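You operate a simulated robot arm through the tools that you are given. There is no shell and no other tool. Be economical: measure what you need, move in short steps, check, and stop when the job is done.

You run a simulated robot arm. Do the job below in one go: nothing can be reset, and whatever is moved stays where it is left.

## Task
Print the number pad on the hand press at the force on the card.
Fine: one stroke; at the end the head is up and the nest is out.

Only the result counts: the job must be done as asked and must still hold three seconds after the hand-in. Knocking over, shifting, dropping, spilling or breaking anything else fails it.

## Robot
A 7-joint arm with a two-finger parallel gripper, fixed in place. Base frame: the origin is at the foot of the arm, x ahead of it, y to its left, z up. Units: mm, degrees, N and s.
Its first joint turns from -66.0 to 66.0 degrees. Payload 1.57 kg.
The TCP is the grasp point between the finger pads, 30 mm short of the fingertips. In the tool frame z runs along the fingers and y along their closing line. The gripper opens to 110 mm. The fingers are 24 mm wide and 12 mm thick; the gripper's body (48 by 112 mm) begins 78 mm behind the TCP.
Orientation is that of the tool frame in the base frame, as a unit quaternion [w, x, y, z]. With the fingers straight down and closing along the base's y, the tool's x points along the base's -x, its y along +y and its z along -z.

## Interface
- The arm moves only by the tool arm_command. Its argument "series" is a list of rows, each an object (a shift or turn left out is 0, a gripper value left out holds the last) with "translation": the shift along the tool's x, y, z in mm, a list of three; "turn": the turn, a rotation vector about the tool's x, y, z in degrees, a list of three; "grip": the gripper command, from -1 (shut) to 1 (fully open), values between in proportion. In form: [{"translation": [tx, ty, tz], "turn": [wx, wy, wz], "grip": grip}, ...]. A call has 1 to 8 rows; each row shifts and turns the commanded pose from where the row before left it, along the tool's axes as they then stand. A row lasts 0.2 s, in which the tool goes at most 50 mm and 8.6 degrees; a call with a longer step from one row to the next is refused whole, and so is a gripper value outside its range. A pose out of reach is approached as far as the arm can. The call stops where the force on the tool passes 60 N (or 10 N more than at its start, if that is more) or the arm is blocked; 0.2 s more then pass. Each finger travels about 108 mm/s and halts on what it meets, pressing with about 25 N; the grip force reading is that of the motor and also rises with nothing between the fingers. The clock runs only during rows and for 0.2 s after the last one: add rows that do not move to give the fingers time. The reply holds the time, the measured pose of the TCP, the force on the tool along the base axes, the opening and the grip force, in the units named above and with some noise.
- Cameras (640 x 400 px; columns grow to the right, rows downward): "scene" is fixed at [161.9, -396.4, 1389.7]; the picture's right is [0.78, -0.63, 0.00], its down [-0.44, -0.54, -0.72] and it looks along [0.45, 0.56, -0.69] (base axes); focal length 256 px, centre (320, 200). "wrist" rides on the gripper at [70, 16, -141] in the tool frame; the picture's right is [-0.23, 0.97, 0.00], its down [-0.86, -0.20, -0.48] and it looks along [-0.47, -0.11, 0.88] (tool axes); focal length 222 px, centre (320, 200). There is no depth. A picture from a camera that has moved, and an enlarged one, comes with that camera's place and axes in the base frame and with its lens.
- get_image(camera): a new picture of that camera. It takes no simulated time.
- enlarge(camera, box): a new picture of the part [left, top, right, bottom] of that camera's present view, enlarged. It takes no simulated time.
- finish_job(): hands the job in; it is judged then, once.

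Go step by step. Nothing tells you positions but the pictures and the camera data: compare them with the known pose of the tool, close in by small moves and look again before you grip or let go. The budget is 120 turns and 76 pictures, counting those below and the enlarged ones. Unless the task says otherwise, let go and move clear before handing in, and close with one line.

The tools are called after "Call:" as a command line: name --argument value ..., lists and objects as JSON in quotes. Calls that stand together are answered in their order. arm_command: Moves the arm, as the interface text tells. Its arguments: {"type":"object","properties":{"series":{"type":"array","items":{"type":"object","properties":{"translation":{"type":"array","items":{"type":"number"}},"turn":{"type":"array","items":{"type":"number"}},"grip":{"type":"number"}}}}},"required":["series"]} The other tools are called the same way: get_image (camera) takes a picture; enlarge (camera, box) takes an enlarged picture of a part of a camera's view; finish_job () hands the job in.

At the start:

```text
t: 0.0
eef_pos: [371.1, -79.2, 1192.8]
orientation: [0.0, 0.0, 1.0, -0.001]
wrist_force: [0.1, -0.5, 0.3]
finger_gap: 109.8
gripper_force: 0.0
```

scene: 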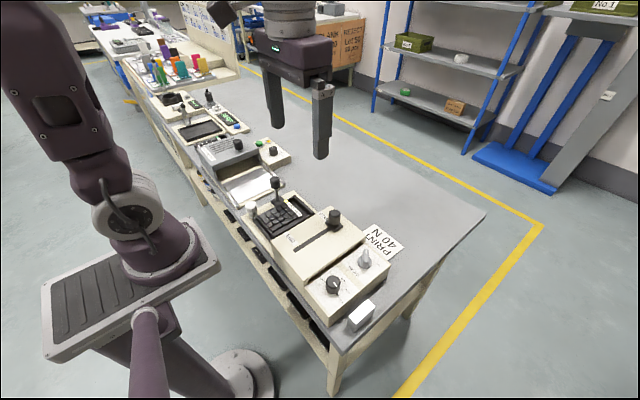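
wrist: 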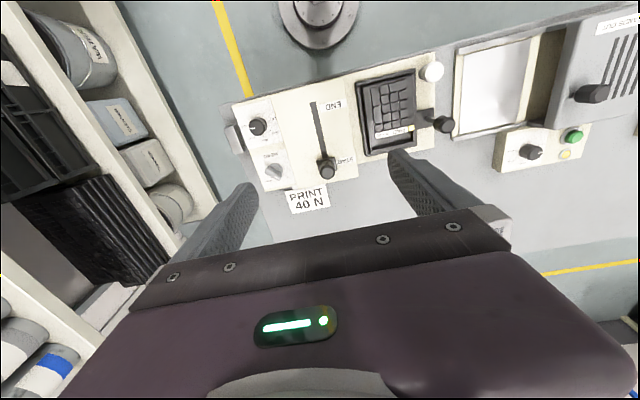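

I see a card "PRINT 40 N" beside a group of devices: a number pad, a slider, and a box with knobs. I'll enlarge both views to work out what they are.

Call:
enlarge --camera "scene" --box '[180, 120, 420, 340]'

Call:
enlarge --camera "wrist" --box '[220, 40, 640, 220]'

```text
1.82 times, centred on (300, 230) of scene
camera zoom: at [161.9, -396.4, 1389.7], right [0.78, -0.63, 0.0], down [-0.44, -0.54, -0.72], along [0.45, 0.56, -0.69], focal length 466 px, centre (356, 146)
```

zoom: 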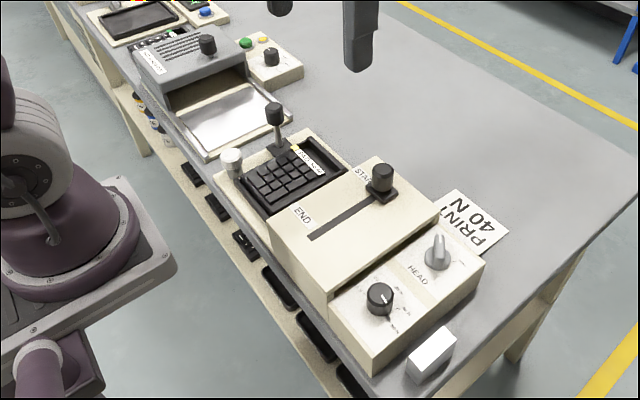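

```text
1.52 times, centred on (430, 130) of wrist
camera zoom: at [301.4, -64.4, 1334.0], right [0.23, 0.97, 0.0], down [0.86, -0.2, 0.48], along [0.47, -0.11, -0.88], focal length 338 px, centre (152, 307)
```

zoom: 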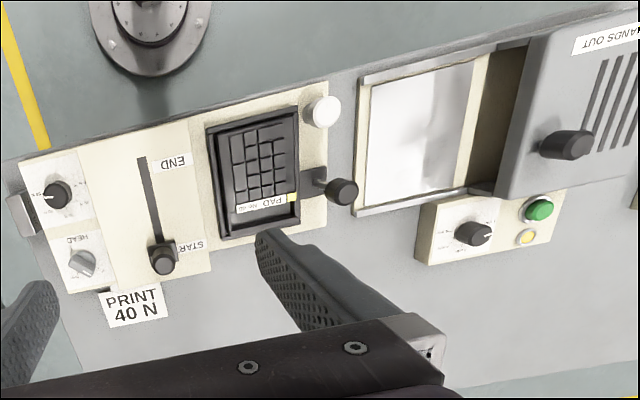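

The card reads 40 N. From the two views, the bench and devices seem to be at about z = 790–930, higher than the stated 360, so I'll measure as I go. I'm moving to a closer view over the press.

Call:
arm_command --series '[{"translation": [20, 40, 0]}, {"translation": [20, 40, 0]}, {"translation": [20, 0, 20]}, {}, {}]'

Call:
get_image --camera "wrist"

```text
t: 1.2
eef_pos: [311.6, 0.2, 1173.9]
orientation: [0.0, 0.0, 1.0, 0.0]
wrist_force: [-0.6, -0.3, -0.3]
finger_gap: 110.0
gripper_force: 0.1
```

```text
71 pictures are left
camera wrist: at [242.4, 14.8, 1314.8], right [0.23, 0.97, 0.0], down [0.86, -0.2, 0.48], along [0.47, -0.11, -0.88], focal length 222 px, centre (320, 200)
```

wrist: 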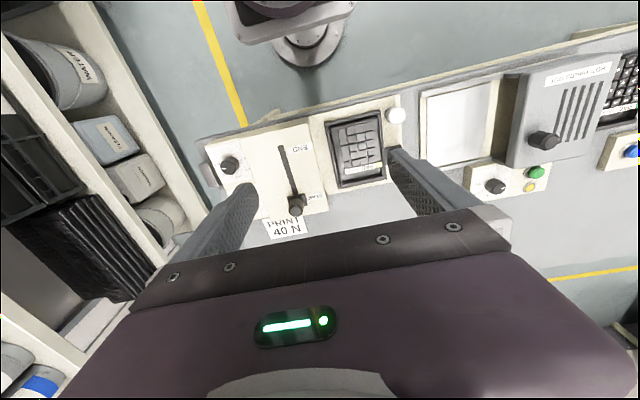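

The second view confirms it: the slider knob is near (455, -87, 928) and the bench is near z = 785. I'll descend a little to read the controls.

Call:
arm_command --series '[{"translation": [0, -30, 40]}, {"translation": [0, -30, 40]}, {"translation": [0, -30, 30]}, {}, {}]'

Call:
enlarge --camera "wrist" --box '[140, 60, 460, 260]'

Call:
get_image --camera "wrist"

```text
t: 2.4
eef_pos: [313.1, -91.6, 1063.1]
orientation: [-0.001, 0.0, 1.0, 0.0]
wrist_force: [0.1, 0.2, -0.7]
finger_gap: 109.9
gripper_force: 0.2
```

```text
2.00 times, centred on (300, 160) of wrist
camera zoom: at [242.9, -76.7, 1204.5], right [0.23, 0.97, 0.0], down [0.86, -0.2, 0.48], along [0.47, -0.11, -0.88], focal length 444 px, centre (360, 280)
```

zoom: 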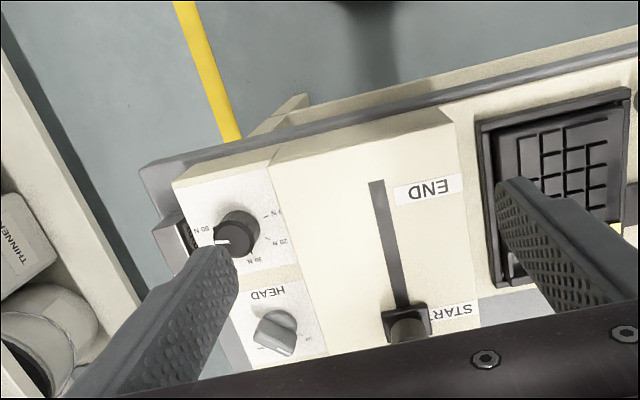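

```text
69 pictures are left
camera wrist: at [242.9, -76.7, 1204.5], right [0.23, 0.97, 0.0], down [0.86, -0.2, 0.48], along [0.47, -0.11, -0.88], focal length 222 px, centre (320, 200)
```

wrist: 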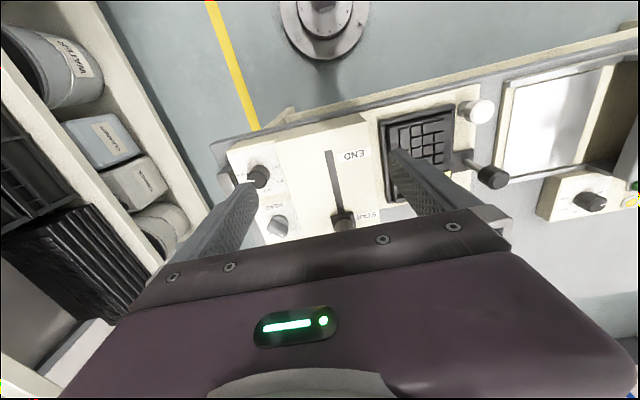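

The dial has a force scale, and there is a HEAD switch and a START–END stroke slider. I'll move toward -y and down so I can read the dial without the finger in the way.

Call:
arm_command --series '[{"translation": [0, -45, 20]}, {"translation": [0, -45, 20]}, {}, {}]'

Call:
enlarge --camera "wrist" --box '[220, 80, 440, 218]'

Call:
get_image --camera "wrist"

Call:
enlarge --camera "scene" --box '[310, 220, 420, 340]'

Call:
enlarge --camera "scene" --box '[240, 160, 350, 260]'

```text
t: 3.4
eef_pos: [313.5, -178.8, 1021.8]
orientation: [0.0, -0.002, 1.0, 0.001]
wrist_force: [-0.1, 0.9, -0.2]
finger_gap: 109.9
gripper_force: 0.0
```

```text
2.90 times, centred on (330, 149) of wrist
camera zoom: at [243.6, -163.8, 1163.9], right [0.23, 0.97, 0.0], down [0.86, -0.2, 0.48], along [0.47, -0.11, -0.88], focal length 644 px, centre (291, 348)
```

zoom: 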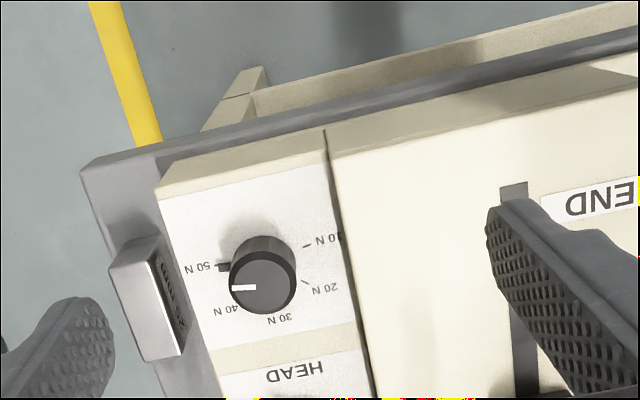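

```text
67 pictures are left
camera wrist: at [243.6, -163.8, 1163.9], right [0.23, 0.97, 0.0], down [0.86, -0.2, 0.48], along [0.47, -0.11, -0.88], focal length 222 px, centre (320, 200)
```

wrist: 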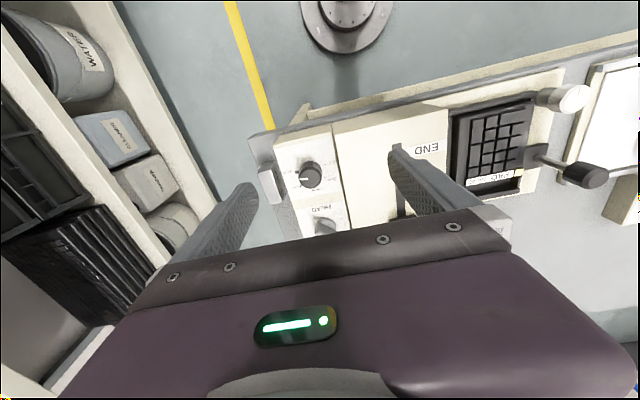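

```text
3.33 times, centred on (365, 280) of scene
camera zoom: at [161.9, -396.4, 1389.7], right [0.78, -0.63, 0.0], down [-0.44, -0.54, -0.72], along [0.45, 0.56, -0.69], focal length 855 px, centre (170, -67)
```

zoom: 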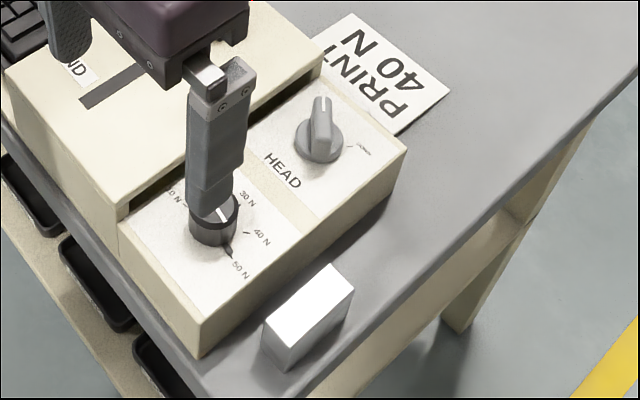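

```text
4.00 times, centred on (295, 210) of scene
camera zoom: at [161.9, -396.4, 1389.7], right [0.78, -0.63, 0.0], down [-0.44, -0.54, -0.72], along [0.45, 0.56, -0.69], focal length 1026 px, centre (420, 160)
```

zoom: 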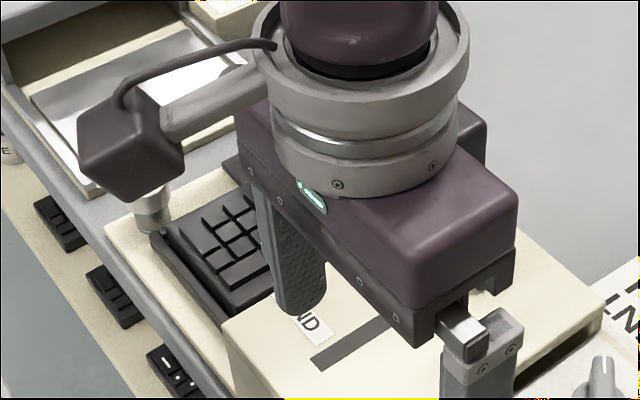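

The dial runs 10–50 N and appears to point at 50 N. Next I'll look closely at the nest, its handle, the white cylinder and the HEAD switch.

Call:
arm_command --series '[{"translation": [20, 50, 0]}, {"translation": [10, 50, 0]}, {"translation": [0, 50, 0]}, {"translation": [0, 40, 0]}, {"translation": [0, 0, 0]}, {}]'

Call:
get_image --camera "wrist"

Call:
enlarge --camera "wrist" --box '[200, 80, 420, 218]'

Call:
enlarge --camera "scene" --box '[310, 220, 420, 340]'

```text
refused: row 1 steps farther than a row can; nothing moved
```

```text
64 pictures are left
camera wrist: at [243.6, -163.8, 1163.9], right [0.23, 0.97, 0.0], down [0.86, -0.2, 0.48], along [0.47, -0.11, -0.88], focal length 222 px, centre (320, 200)
```

wrist: 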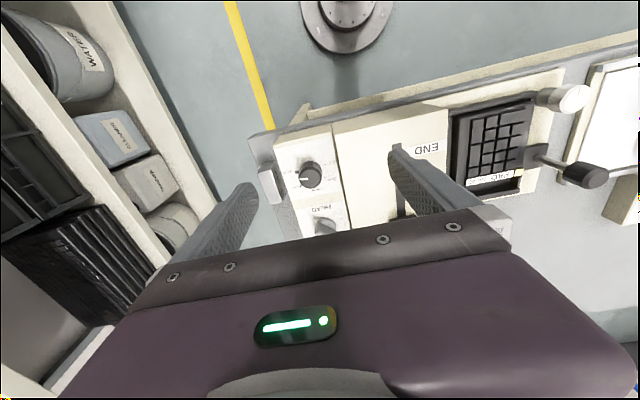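

```text
2.90 times, centred on (310, 149) of wrist
camera zoom: at [243.6, -163.8, 1163.9], right [0.23, 0.97, 0.0], down [0.86, -0.2, 0.48], along [0.47, -0.11, -0.88], focal length 644 px, centre (349, 348)
```

zoom: 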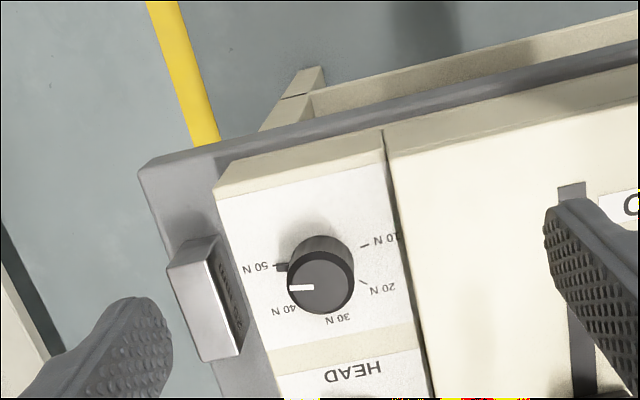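

```text
3.33 times, centred on (365, 280) of scene
camera zoom: at [161.9, -396.4, 1389.7], right [0.78, -0.63, 0.0], down [-0.44, -0.54, -0.72], along [0.45, 0.56, -0.69], focal length 855 px, centre (170, -67)
```

zoom: 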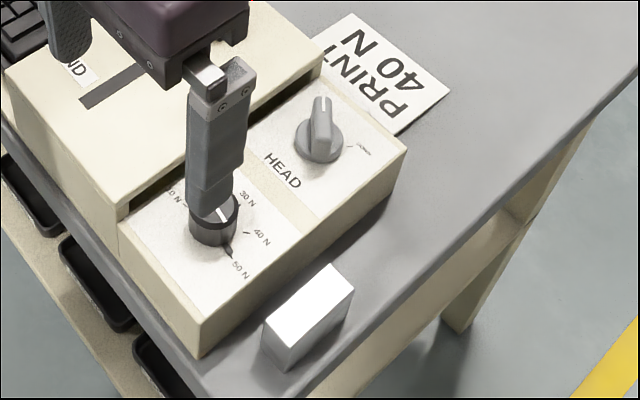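

My step was too long and got refused, so I'll repeat the move with shorter steps.

Call:
arm_command --series '[{"translation": [10, 45, 0]}, {"translation": [10, 45, 0]}, {"translation": [0, 45, 0]}, {"translation": [0, 45, 0]}, {"translation": [0, 0, 0]}, {}]'

Call:
get_image --camera "wrist"

Call:
enlarge --camera "wrist" --box '[250, 90, 470, 228]'

Call:
enlarge --camera "scene" --box '[310, 220, 420, 340]'

```text
t: 4.8
eef_pos: [296.5, -10.9, 1019.5]
orientation: [-0.001, 0.0, 1.0, 0.001]
wrist_force: [0.3, 0.8, 0.1]
finger_gap: 109.8
gripper_force: 0.1
out of reach, approached as far as the arm can: row 3, 4
```

```text
61 pictures are left
camera wrist: at [227.0, 5.2, 1160.6], right [0.23, 0.97, 0.0], down [0.86, -0.2, 0.48], along [0.46, -0.11, -0.88], focal length 222 px, centre (320, 200)
```

wrist: 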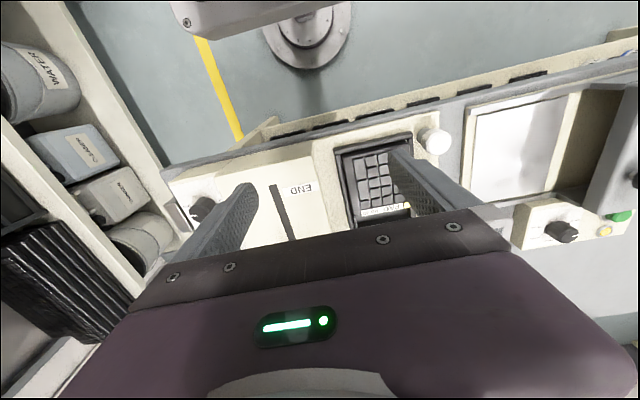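

```text
2.90 times, centred on (360, 159) of wrist
camera zoom: at [227.0, 5.2, 1160.6], right [0.23, 0.97, 0.0], down [0.86, -0.2, 0.48], along [0.46, -0.11, -0.88], focal length 644 px, centre (204, 319)
```

zoom: 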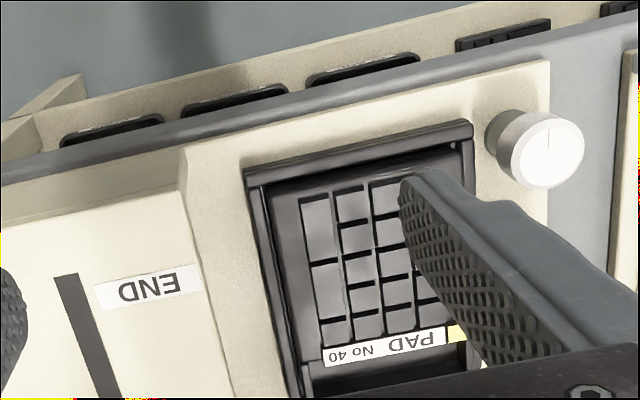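

```text
3.33 times, centred on (365, 280) of scene
camera zoom: at [161.9, -396.3, 1389.7], right [0.78, -0.63, 0.0], down [-0.44, -0.54, -0.72], along [0.45, 0.56, -0.69], focal length 855 px, centre (170, -67)
```

zoom: 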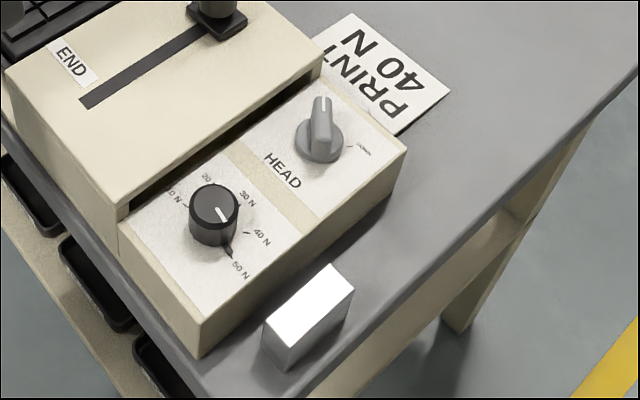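

The dial pointer is at 50 N. The HEAD switch has an UP side and a DOWN side. I still need the nest lever, so I'll go to a place where the fingers don't hide it.

Call:
arm_command --series '[{"translation": [-10, -45, 0]}, {"translation": [0, -45, -20]}, {"translation": [0, -30, 0]}, {}, {}]'

Call:
enlarge --camera "wrist" --box '[400, 70, 620, 208]'

Call:
enlarge --camera "wrist" --box '[200, 100, 420, 238]'

Call:
enlarge --camera "scene" --box '[230, 160, 350, 260]'

Call:
enlarge --camera "scene" --box '[335, 240, 385, 290]'

```text
t: 6.0
eef_pos: [305.0, -131.4, 1041.2]
orientation: [0.0, -0.002, 1.0, 0.001]
wrist_force: [-0.1, -0.6, 0.4]
finger_gap: 109.8
gripper_force: 0.1
```

```text
2.90 times, centred on (510, 139) of wrist
camera zoom: at [234.7, -115.7, 1181.3], right [0.23, 0.97, 0.0], down [0.86, -0.2, 0.48], along [0.47, -0.11, -0.88], focal length 644 px, centre (-231, 377)
```

zoom: 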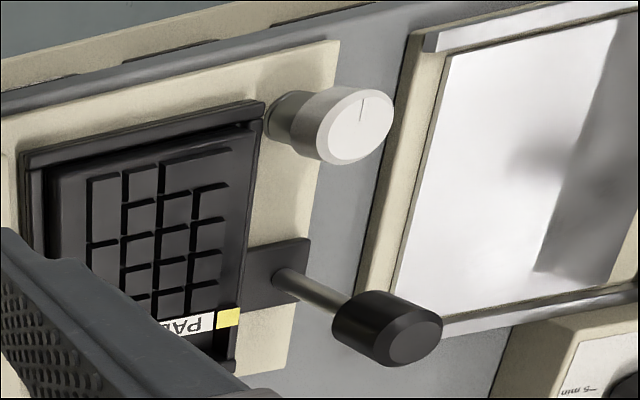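

```text
2.90 times, centred on (310, 169) of wrist
camera zoom: at [234.7, -115.7, 1181.3], right [0.23, 0.97, 0.0], down [0.86, -0.2, 0.48], along [0.47, -0.11, -0.88], focal length 644 px, centre (349, 290)
```

zoom: 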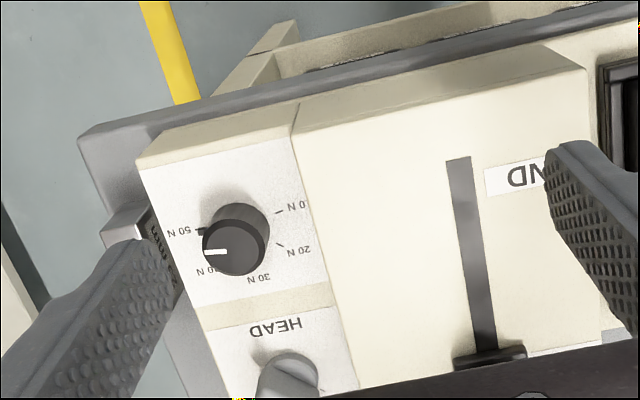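

```text
4.00 times, centred on (290, 210) of scene
camera zoom: at [161.9, -396.4, 1389.7], right [0.78, -0.63, 0.0], down [-0.44, -0.54, -0.72], along [0.45, 0.56, -0.69], focal length 1026 px, centre (440, 160)
```

zoom: 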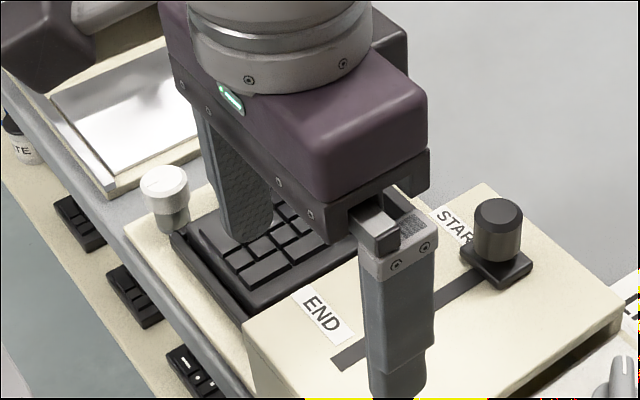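

```text
8.00 times, centred on (360, 265) of scene
camera zoom: at [161.9, -396.4, 1389.7], right [0.78, -0.63, 0.0], down [-0.44, -0.54, -0.72], along [0.45, 0.56, -0.69], focal length 2051 px, centre (0, -320)
```

zoom: 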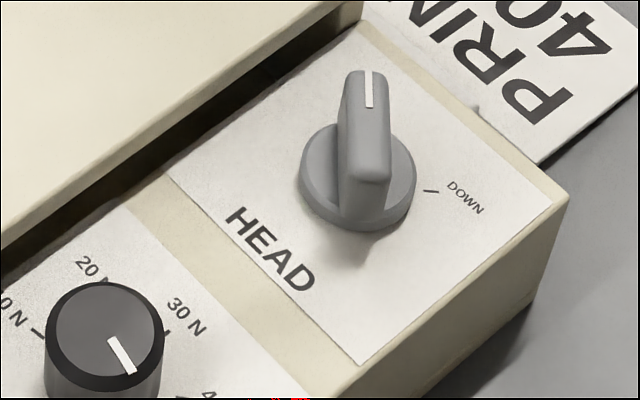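

The dial is at about (354, -201), with its top near z = 891 and its panel near z = 860. Going from 50 N to 40 N takes about +45° about base z. I'll move above it, yaw the gripper and part-open the fingers.

Call:
arm_command --series '[{"translation": [-25, -35, 10], "grip": 0.09}, {"translation": [-24, -35, 10]}, {"turn": [0, 0, 8.5]}, {"turn": [0, 0, 8.5]}, {"turn": [0, 0, 8.5]}, {"turn": [0, 0, 8.5]}, {"turn": [0, 0, 8.5]}, {"turn": [0, 0, 8.5]}]'

Call:
get_image --camera "wrist"

Call:
enlarge --camera "scene" --box '[300, 210, 410, 310]'

```text
t: 7.8
eef_pos: [354.3, -200.5, 1021.6]
orientation: [0.0, 0.432, 0.902, 0.0]
wrist_force: [0.0, -0.4, 0.4]
finger_gap: 59.9
gripper_force: 0.0
```

```text
54 pictures are left
camera wrist: at [322.3, -136.8, 1162.2], right [0.9, 0.44, 0.0], down [0.38, -0.79, 0.48], along [0.21, -0.43, -0.88], focal length 222 px, centre (320, 200)
```

wrist: 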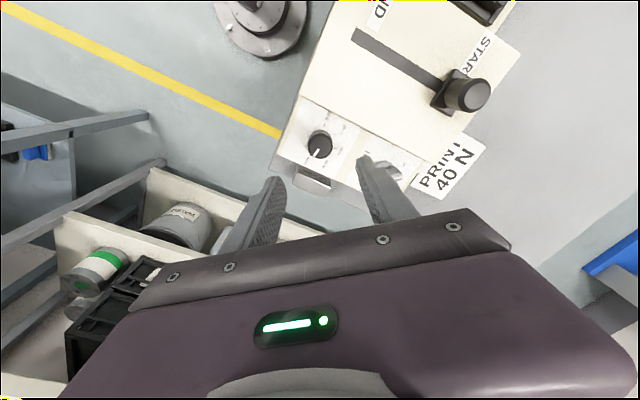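

```text
4.00 times, centred on (355, 260) of scene
camera zoom: at [161.9, -396.4, 1389.7], right [0.78, -0.63, 0.0], down [-0.44, -0.54, -0.72], along [0.45, 0.56, -0.69], focal length 1026 px, centre (180, -40)
```

zoom: 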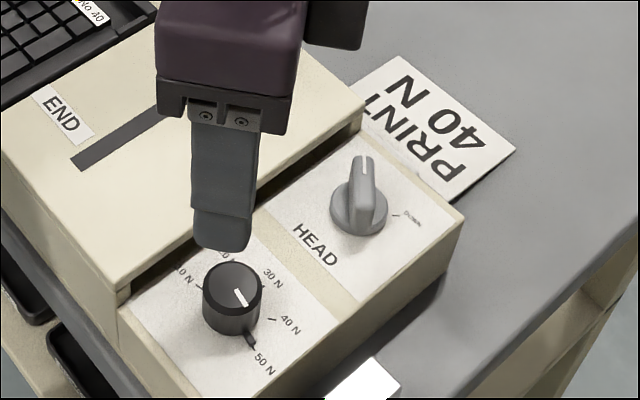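

The dial position checks out at about (353, -199). I'm going down to just above the knob and will check alignment there.

Call:
arm_command --series '[{"translation": [0, 0, 45]}, {"translation": [0, 0, 45]}, {}, {}]'

Call:
enlarge --camera "wrist" --box '[220, 80, 440, 218]'

Call:
enlarge --camera "scene" --box '[300, 210, 410, 310]'

```text
t: 8.8
eef_pos: [355.1, -199.8, 931.4]
orientation: [0.0, 0.431, 0.903, 0.0]
wrist_force: [0.4, 0.0, 0.3]
finger_gap: 59.9
gripper_force: 0.0
```

```text
2.90 times, centred on (330, 149) of wrist
camera zoom: at [322.2, -136.5, 1071.8], right [0.9, 0.44, 0.0], down [0.38, -0.79, 0.48], along [0.21, -0.43, -0.88], focal length 644 px, centre (291, 348)
```

zoom: 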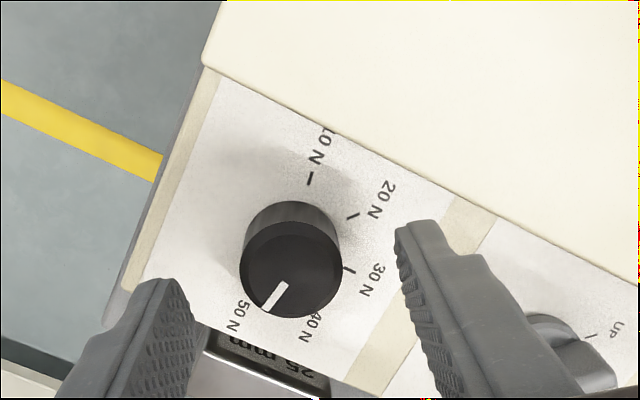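

```text
4.00 times, centred on (355, 260) of scene
camera zoom: at [161.9, -396.4, 1389.7], right [0.78, -0.63, 0.0], down [-0.44, -0.54, -0.72], along [0.45, 0.56, -0.69], focal length 1026 px, centre (180, -40)
```

zoom: 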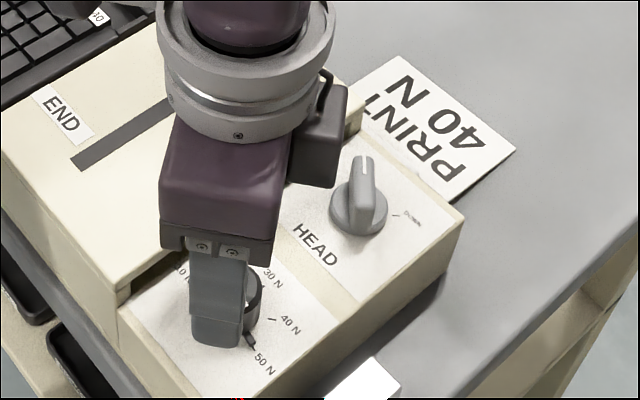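

Alignment is good to about 2 mm. I'll descend with the fingertips just above the panel and close on the dial.

Call:
arm_command --series '[{"translation": [1, -1, 20]}, {"translation": [0, 0, 11]}, {"grip": -0.2}, {"grip": -0.6}, {"grip": -1}, {}]'

Call:
enlarge --camera "wrist" --box '[220, 80, 440, 218]'

```text
t: 10.2
eef_pos: [351.7, -198.2, 901.4]
orientation: [0.0, 0.43, 0.903, 0.0]
wrist_force: [12.8, 11.1, -8.5]
finger_gap: 31.7
gripper_force: 40.2
```

```text
2.90 times, centred on (330, 149) of wrist
camera zoom: at [320.3, -135.4, 1041.6], right [0.9, 0.44, 0.0], down [0.38, -0.79, 0.48], along [0.21, -0.43, -0.88], focal length 644 px, centre (291, 348)
```

zoom: 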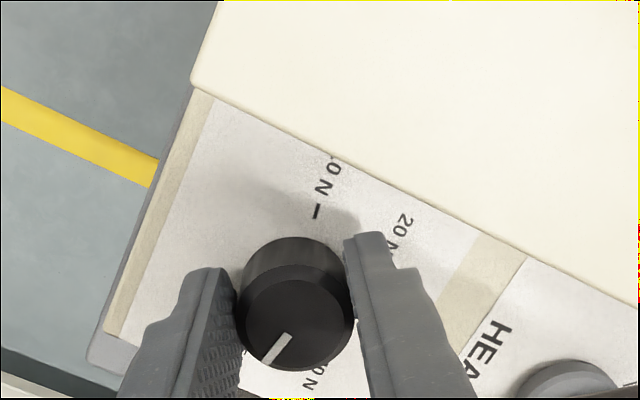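

The dial is gripped at 31.7 mm. I'm turning it toward 40 N, counter-clockwise seen from above.

Call:
arm_command --series '[{"turn": [0, 0, -8]}, {"turn": [0, 0, -8]}, {"turn": [0, 0, -8]}, {"turn": [0, 0, -8]}, {"turn": [0, 0, -8]}, {}]'

Call:
enlarge --camera "wrist" --box '[220, 80, 440, 218]'

Call:
enlarge --camera "scene" --box '[300, 230, 390, 310]'

```text
t: 11.6
eef_pos: [350.6, -200.3, 901.1]
orientation: [0.001, 0.096, 0.995, -0.001]
wrist_force: [-14.5, -5.7, 8.7]
finger_gap: 31.7
gripper_force: 40.5
```

```text
2.90 times, centred on (330, 149) of wrist
camera zoom: at [285.0, -172.9, 1041.6], right [0.41, 0.91, 0.0], down [0.8, -0.36, 0.48], along [0.44, -0.2, -0.88], focal length 644 px, centre (291, 348)
```

zoom: 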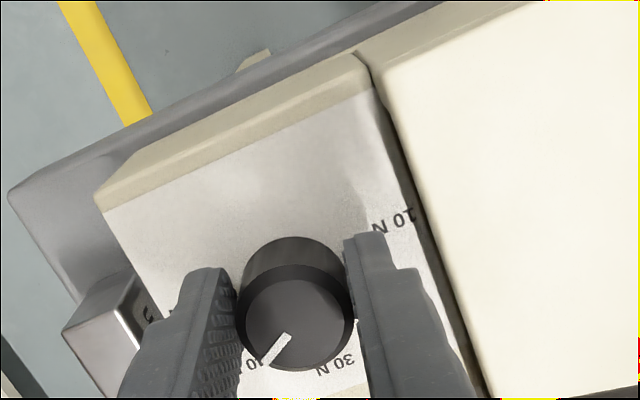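

```text
5.00 times, centred on (345, 270) of scene
camera zoom: at [161.4, -396.4, 1389.7], right [0.78, -0.63, 0.0], down [-0.44, -0.54, -0.72], along [0.45, 0.56, -0.69], focal length 1282 px, centre (195, -150)
```

zoom: 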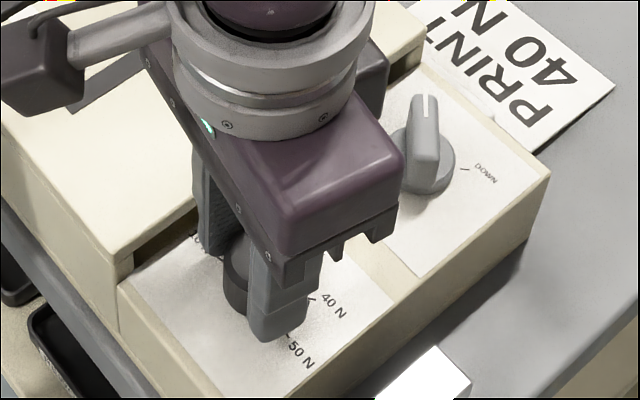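

It turned 40°. I'll release, rise and check the pointer against the 40 N mark.

Call:
arm_command --series '[{"grip": -0.1}, {"grip": -0.1}, {"translation": [0, 0, -40]}, {"translation": [0, 0, -40]}, {"translation": [0, 0, -30]}, {}]'

Call:
enlarge --camera "wrist" --box '[250, 90, 380, 172]'

Call:
enlarge --camera "scene" --box '[310, 240, 380, 300]'

```text
t: 13.0
eef_pos: [353.1, -199.8, 1010.8]
orientation: [0.0, 0.096, 0.995, 0.0]
wrist_force: [-0.3, -0.7, -0.9]
finger_gap: 49.6
gripper_force: 0.1
```

```text
4.88 times, centred on (315, 131) of wrist
camera zoom: at [287.0, -172.4, 1151.9], right [0.41, 0.91, 0.0], down [0.8, -0.36, 0.48], along [0.44, -0.2, -0.88], focal length 1084 px, centre (344, 537)
```

zoom: 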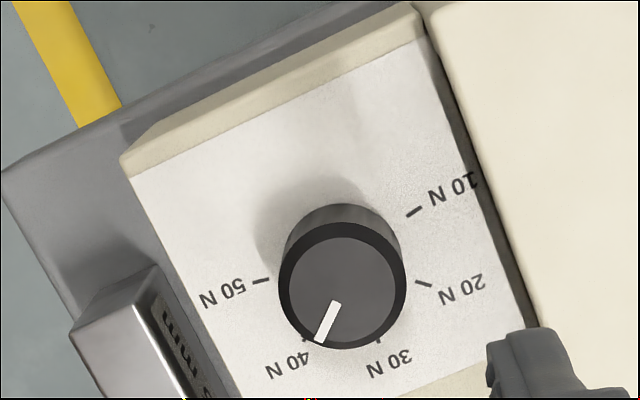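

```text
6.67 times, centred on (345, 270) of scene
camera zoom: at [161.9, -396.4, 1389.7], right [0.78, -0.63, 0.0], down [-0.44, -0.54, -0.72], along [0.45, 0.56, -0.69], focal length 1709 px, centre (153, -267)
```

zoom: 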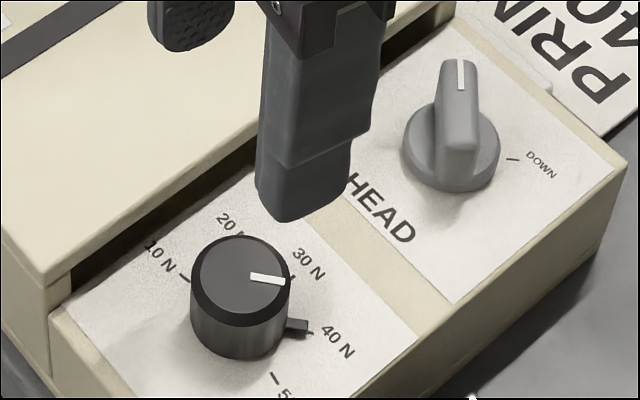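

Call:
enlarge --camera "scene" --box '[327, 270, 357, 290]'

```text
16.00 times, centred on (342, 280) of scene
camera zoom: at [161.9, -396.4, 1389.7], right [0.78, -0.63, 0.0], down [-0.44, -0.54, -0.72], along [0.45, 0.56, -0.69], focal length 4102 px, centre (-32, -1080)
```

zoom: 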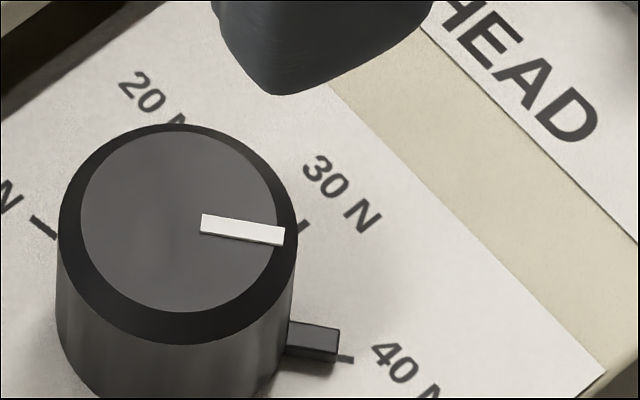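

The tab sits almost on the 40 N tick. I'll move outward in x for a second look from the other side, which should also show the HEAD switch from above.

Call:
arm_command --series '[{"translation": [-35, 0, -10]}, {"translation": [-35, 0, -10]}, {"translation": [-30, 0, -10]}, {}, {}]'

Call:
get_image --camera "wrist"

Call:
enlarge --camera "wrist" --box '[250, 10, 410, 110]'

```text
t: 14.2
eef_pos: [450.6, -219.6, 1039.3]
orientation: [0.0, 0.095, 0.996, -0.001]
wrist_force: [-0.1, 0.6, 0.8]
finger_gap: 49.3
gripper_force: 0.3
```

```text
44 pictures are left
camera wrist: at [384.5, -191.5, 1181.2], right [0.41, 0.91, 0.0], down [0.8, -0.36, 0.48], along [0.44, -0.2, -0.88], focal length 222 px, centre (320, 200)
```

wrist: 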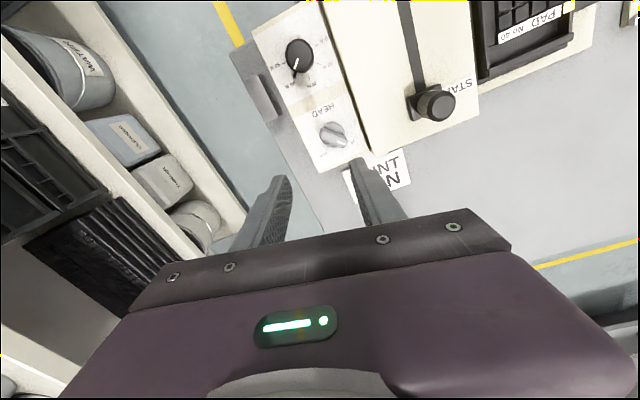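

```text
4.00 times, centred on (330, 60) of wrist
camera zoom: at [384.5, -191.5, 1181.2], right [0.41, 0.91, 0.0], down [0.8, -0.36, 0.48], along [0.44, -0.2, -0.88], focal length 888 px, centre (280, 760)
```

zoom: 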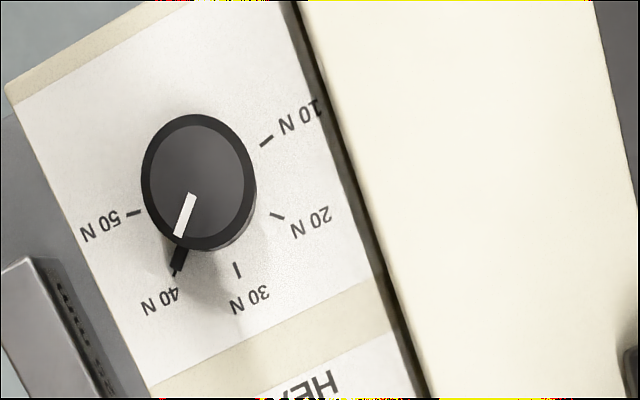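

The dial is set right at 40 N. Now I'll look at the HEAD switch and the slider knob.

Call:
enlarge --camera "wrist" --box '[280, 90, 400, 165]'

```text
5.33 times, centred on (340, 128) of wrist
camera zoom: at [384.5, -191.5, 1181.2], right [0.41, 0.91, 0.0], down [0.8, -0.36, 0.48], along [0.44, -0.2, -0.88], focal length 1185 px, centre (213, 587)
```

zoom: 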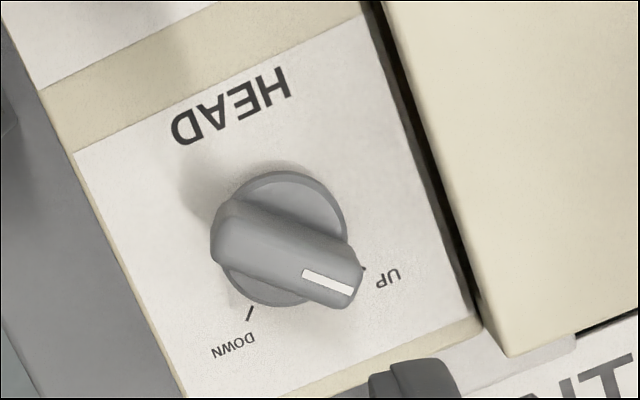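

HEAD is at UP (+45°) and DOWN is at -45°, so it needs a -90° turn. The bar's pivot is near (450, -203), with its top near z = 906. I'm yawing the gripper to +45° so it closes across the bar.

Call:
arm_command --series '[{"turn": [0, 0, -8]}, {"turn": [0, 0, -8]}, {"turn": [0, 0, -8]}, {"turn": [0, 0, -8]}, {"turn": [0, 0, -8]}, {"turn": [0, 0, -8]}, {"turn": [0, 0, -8]}, {}]'

Call:
get_image --camera "wrist"

```text
t: 16.0
eef_pos: [451.4, -219.0, 1040.5]
orientation: [0.0, -0.384, 0.923, 0.0]
wrist_force: [-0.1, 0.0, 0.1]
finger_gap: 49.2
gripper_force: 0.1
```

```text
41 pictures are left
camera wrist: at [389.4, -258.5, 1180.7], right [-0.53, 0.85, 0.0], down [0.74, 0.47, 0.48], along [0.41, 0.25, -0.88], focal length 222 px, centre (320, 200)
```

wrist: 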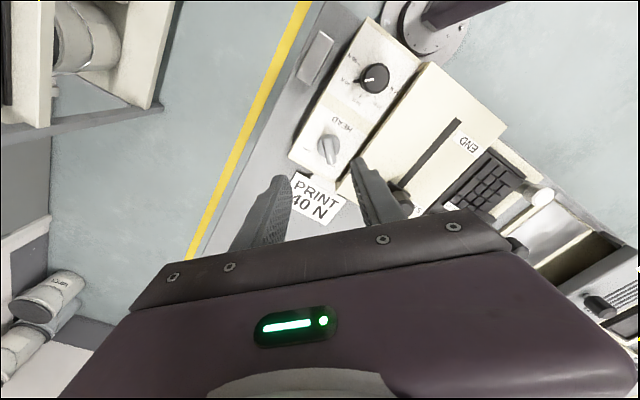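

Before lowering the head, the pad nest must go in under it. The nest handle is a vertical post with its top near (428, 143, 916). I'll move over to inspect the nest and the head opening.

Call:
arm_command --series '[{"translation": [-23.5, 40.2, -5]}, {"translation": [-23.5, 40.2, -5]}, {"translation": [-23.5, 40.2, 0], "turn": [0, 0, 0]}, {"translation": [-23.5, 40.2, 0]}, {"translation": [-23.5, 40.2, 0]}, {"translation": [-23.5, 40.2, 0]}, {"turn": [0, 0, 8.5]}, {"turn": [0, 0, 8.5]}]'

Call:
arm_command --series '[{"turn": [0, 0, 8.5]}, {"turn": [0, 0, 8.5]}, {"turn": [0, 0, 8.5]}, {"turn": [0, 0, 8.5]}, {"turn": [0, 0, 8.5]}, {"turn": [0, 0, 8.5]}, {"turn": [0, 0, 8.5]}, {"turn": [0, 0, 8.5]}]'

Call:
get_image --camera "wrist"

```text
t: 17.8
eef_pos: [378.4, 51.8, 1048.6]
orientation: [0.0, -0.241, 0.97, 0.0]
wrist_force: [0.5, -0.5, -0.1]
finger_gap: 49.4
gripper_force: 0.1
```

```text
t: 19.6
eef_pos: [380.6, 50.9, 1050.1]
orientation: [0.0, 0.343, 0.939, 0.0]
wrist_force: [0.3, -0.3, 1.1]
finger_gap: 49.4
gripper_force: 0.1
```

```text
40 pictures are left
camera wrist: at [335.7, 106.8, 1191.2], right [0.8, 0.6, 0.0], down [0.53, -0.7, 0.48], along [0.29, -0.38, -0.88], focal length 222 px, centre (320, 200)
```

wrist: 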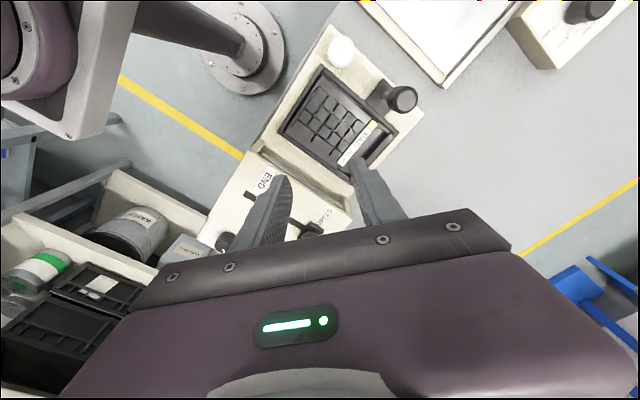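

Call:
enlarge --camera "wrist" --box '[230, 20, 430, 145]'

Call:
enlarge --camera "wrist" --box '[220, 110, 380, 210]'

```text
3.20 times, centred on (330, 82) of wrist
camera zoom: at [335.7, 106.8, 1191.2], right [0.8, 0.6, 0.0], down [0.53, -0.7, 0.48], along [0.29, -0.38, -0.88], focal length 711 px, centre (288, 576)
```

zoom: 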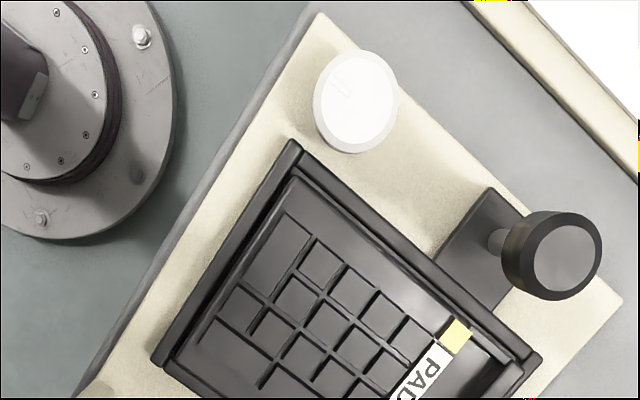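

```text
4.00 times, centred on (300, 160) of wrist
camera zoom: at [335.7, 106.8, 1191.2], right [0.8, 0.6, 0.0], down [0.53, -0.7, 0.48], along [0.29, -0.38, -0.88], focal length 888 px, centre (400, 360)
```

zoom: 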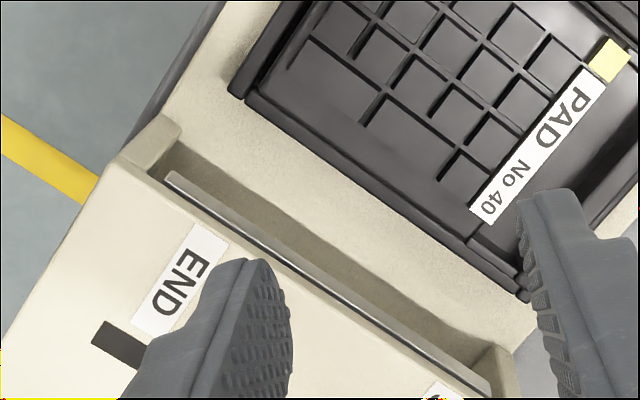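

The head box has an opening on its +y side, so the nest slides in toward -y. I'll take a close look at the white knob.

Call:
enlarge --camera "wrist" --box '[315, 25, 375, 75]'

Call:
enlarge --camera "scene" --box '[235, 165, 315, 235]'

```text
8.00 times, centred on (345, 50) of wrist
camera zoom: at [335.7, 106.8, 1191.2], right [0.8, 0.6, 0.0], down [0.53, -0.7, 0.48], along [0.29, -0.38, -0.88], focal length 1777 px, centre (120, 1400)
```

zoom: 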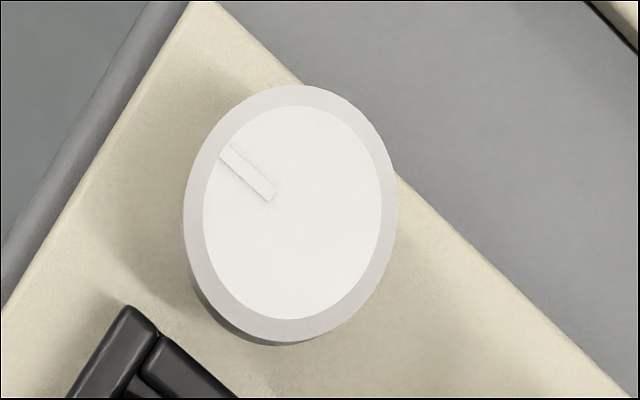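

```text
5.71 times, centred on (275, 200) of scene
camera zoom: at [161.9, -396.4, 1389.7], right [0.78, -0.63, 0.0], down [-0.44, -0.54, -0.72], along [0.45, 0.56, -0.69], focal length 1465 px, centre (577, 200)
```

zoom: 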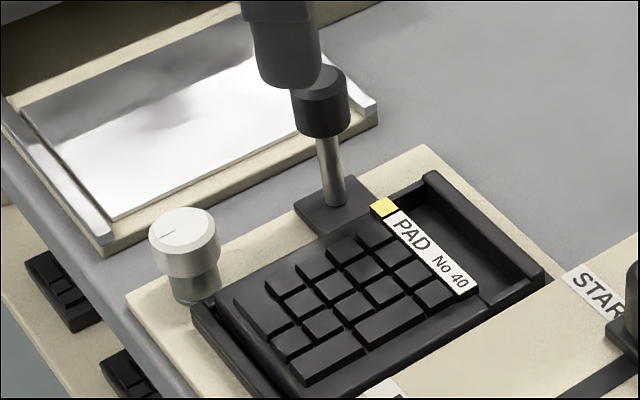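

The white knob has no label and nothing calls for it, so I'll leave it alone. I'll yaw to about -83° so the fingers close along x, then move over the nest handle at (428, 146).

Call:
arm_command --series '[{"turn": [0, 0, 8.5]}, {"turn": [0, 0, 8.5]}, {"turn": [0, 0, 8.5]}, {"turn": [0, 0, 8.5]}, {"turn": [0, 0, 8.5]}, {"grip": 0.0}, {}]'

```text
t: 21.2
eef_pos: [378.7, 51.0, 1049.7]
orientation: [-0.001, 0.659, 0.752, 0.0]
wrist_force: [0.8, 0.7, 0.0]
finger_gap: 55.1
gripper_force: 0.1
```

Call:
arm_command --series '[{"translation": [29.3, 20.3, 10]}, {"translation": [29.3, 20.3, 30]}, {"translation": [29.3, 20.3, 30]}, {"translation": [0, 0, 20]}, {}, {}]'

Call:
get_image --camera "wrist"

Call:
enlarge --camera "scene" --box '[235, 145, 335, 225]'

```text
t: 22.6
eef_pos: [429.0, 144.7, 960.3]
orientation: [0.0, 0.659, 0.752, -0.001]
wrist_force: [-1.2, -0.2, -0.8]
finger_gap: 55.1
gripper_force: 0.1
```

```text
35 pictures are left
camera wrist: at [435.3, 214.6, 1101.9], right [1.0, -0.1, 0.0], down [-0.09, -0.87, 0.48], along [-0.05, -0.48, -0.88], focal length 222 px, centre (320, 200)
```

wrist: 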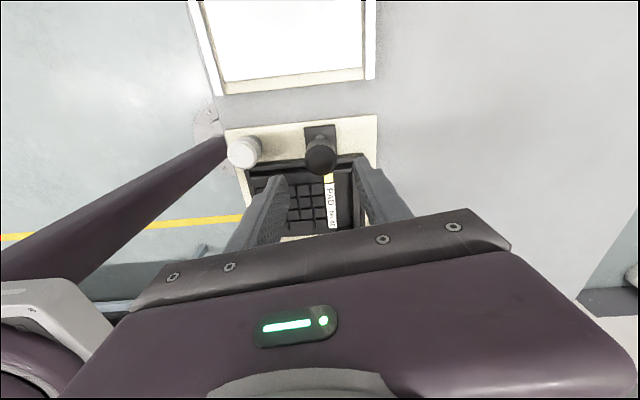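

```text
5.00 times, centred on (285, 185) of scene
camera zoom: at [161.9, -396.4, 1389.7], right [0.78, -0.63, 0.0], down [-0.44, -0.54, -0.72], along [0.45, 0.56, -0.69], focal length 1282 px, centre (495, 275)
```

zoom: 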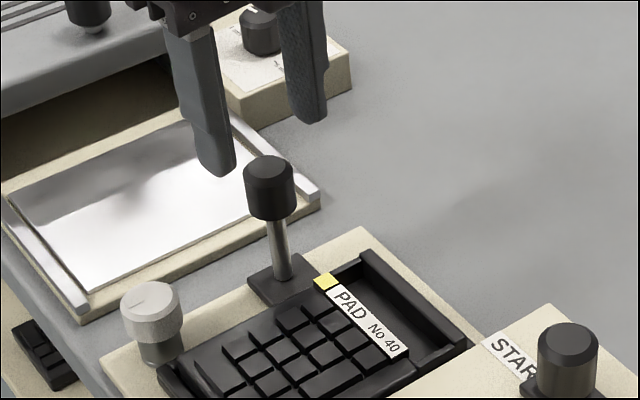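

Call:
enlarge --camera "wrist" --box '[270, 120, 370, 190]'

```text
5.71 times, centred on (320, 155) of wrist
camera zoom: at [435.3, 214.6, 1101.9], right [1.0, -0.1, 0.0], down [-0.09, -0.87, 0.48], along [-0.05, -0.48, -0.88], focal length 1269 px, centre (320, 457)
```

zoom: 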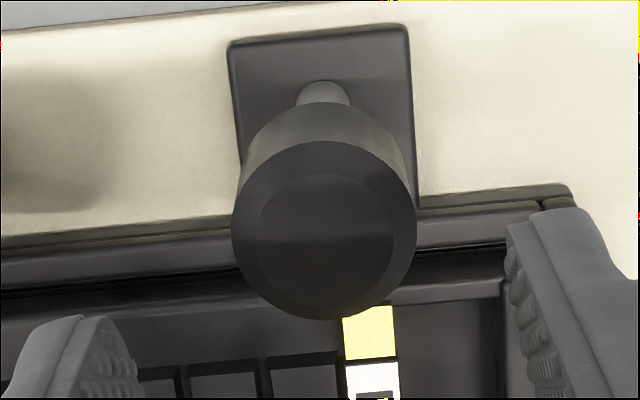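

The handle knob is at (429, 148.5), with its top near z = 911. I'll shift 4 mm, descend to z = 922 and grip.

Call:
arm_command --series '[{"translation": [4, 0, 20]}, {"translation": [0, 0, 18]}, {"grip": -0.4}, {"grip": -1}, {}, {}]'

Call:
enlarge --camera "scene" --box '[235, 145, 335, 225]'

```text
t: 24.0
eef_pos: [428.8, 148.1, 922.0]
orientation: [0.001, 0.66, 0.751, 0.002]
wrist_force: [30.7, 0.6, -9.2]
finger_gap: 29.5
gripper_force: 38.9
```

```text
5.00 times, centred on (285, 185) of scene
camera zoom: at [162.8, -396.3, 1389.6], right [0.78, -0.63, 0.0], down [-0.44, -0.54, -0.72], along [0.45, 0.56, -0.69], focal length 1282 px, centre (495, 275)
```

zoom: 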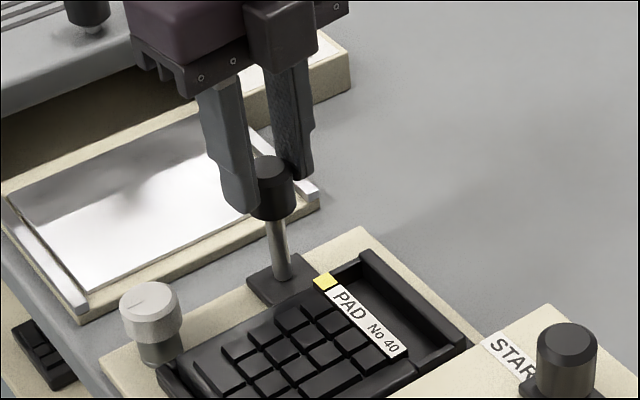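

The handle is held at 29.5 mm, with some sideways load. I'll ease that off by 2 mm and slide the nest toward -y in small steps.

Call:
arm_command --series '[{"translation": [0, 2, 0]}, {"translation": [-9.9, -1.3, 0]}, {"translation": [-9.9, -1.3, 0]}, {"translation": [-9.9, -1.3, 0]}, {}]'

```text
t: 25.2
eef_pos: [430.5, 121.1, 923.1]
orientation: [0.0, 0.658, 0.753, 0.001]
wrist_force: [16.9, 1.8, 10.7]
finger_gap: 29.5
gripper_force: 39.0
```

Call:
arm_command --series '[{"translation": [-9.9, -0.3, 0]}, {"translation": [-9.9, -1.3, 0]}, {"translation": [-9.9, -1.3, 0]}, {"translation": [-9.9, -1.3, 0]}, {}]'

Call:
enlarge --camera "scene" --box '[235, 145, 365, 245]'

```text
t: 26.4
eef_pos: [430.3, 79.3, 922.0]
orientation: [-0.001, 0.659, 0.752, -0.001]
wrist_force: [14.6, 1.7, -23.3]
finger_gap: 29.6
gripper_force: 39.4
```

```text
4.00 times, centred on (300, 195) of scene
camera zoom: at [162.6, -396.3, 1389.6], right [0.78, -0.63, 0.0], down [-0.44, -0.54, -0.72], along [0.45, 0.56, -0.69], focal length 1026 px, centre (400, 220)
```

zoom: 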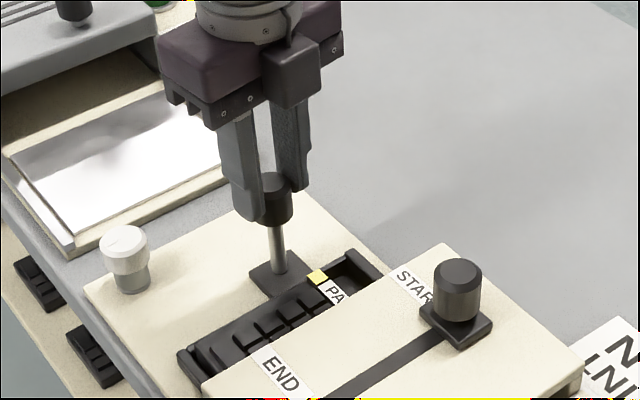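

The nest is sliding under the head. I'm continuing.

Call:
arm_command --series '[{"translation": [-9.9, -1.3, 0]}, {"translation": [-9.9, -1.3, 0]}, {"translation": [-9.9, -1.3, 0]}, {"translation": [-9.9, -1.3, 0]}, {}]'

Call:
enlarge --camera "scene" --box '[235, 145, 365, 245]'

```text
t: 27.6
eef_pos: [430.7, 40.8, 921.4]
orientation: [-0.001, 0.66, 0.752, -0.002]
wrist_force: [-0.3, 0.8, -35.7]
finger_gap: 29.4
gripper_force: 39.2
```

```text
4.00 times, centred on (300, 195) of scene
camera zoom: at [162.4, -396.3, 1389.6], right [0.78, -0.63, 0.0], down [-0.44, -0.54, -0.72], along [0.45, 0.56, -0.69], focal length 1026 px, centre (400, 220)
```

zoom: 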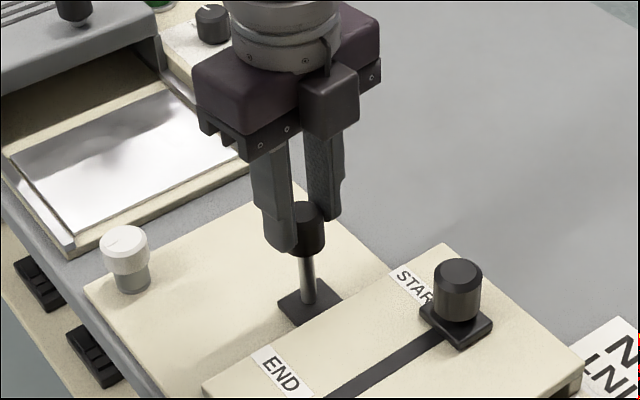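

Only the lug is still outside. I'll keep going in smaller steps until it stops.

Call:
arm_command --series '[{"translation": [-5, -0.7, 1]}, {"translation": [-5, -0.7, 0]}, {"translation": [-5, -0.7, 0]}, {}]'

```text
t: 28.6
eef_pos: [430.1, 25.9, 923.0]
orientation: [0.001, 0.66, 0.752, 0.002]
wrist_force: [-15.0, 1.5, 31.7]
finger_gap: 29.7
gripper_force: 38.5
```

Call:
arm_command --series '[{"translation": [-5, -1.5, 0]}, {"translation": [-5, -1, 0]}, {}]'

Call:
enlarge --camera "wrist" --box '[220, 60, 440, 198]'

```text
t: 29.4
eef_pos: [429.0, 15.5, 921.7]
orientation: [0.0, 0.66, 0.751, 0.001]
wrist_force: [-7.1, 0.6, 33.3]
finger_gap: 29.6
gripper_force: 39.3
```

```text
2.90 times, centred on (330, 129) of wrist
camera zoom: at [436.4, 84.6, 1062.6], right [1.0, -0.1, 0.0], down [-0.09, -0.87, 0.48], along [-0.04, -0.48, -0.88], focal length 644 px, centre (291, 406)
```

zoom: 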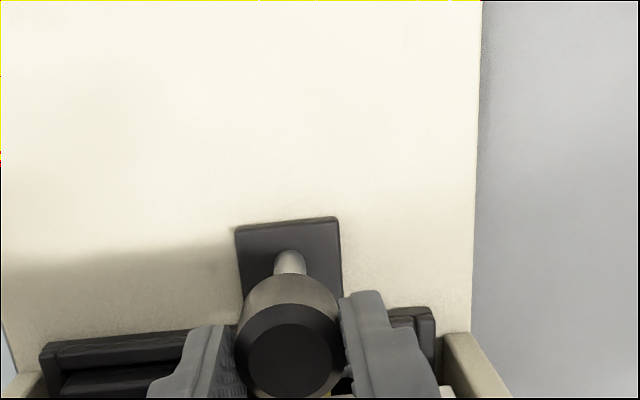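

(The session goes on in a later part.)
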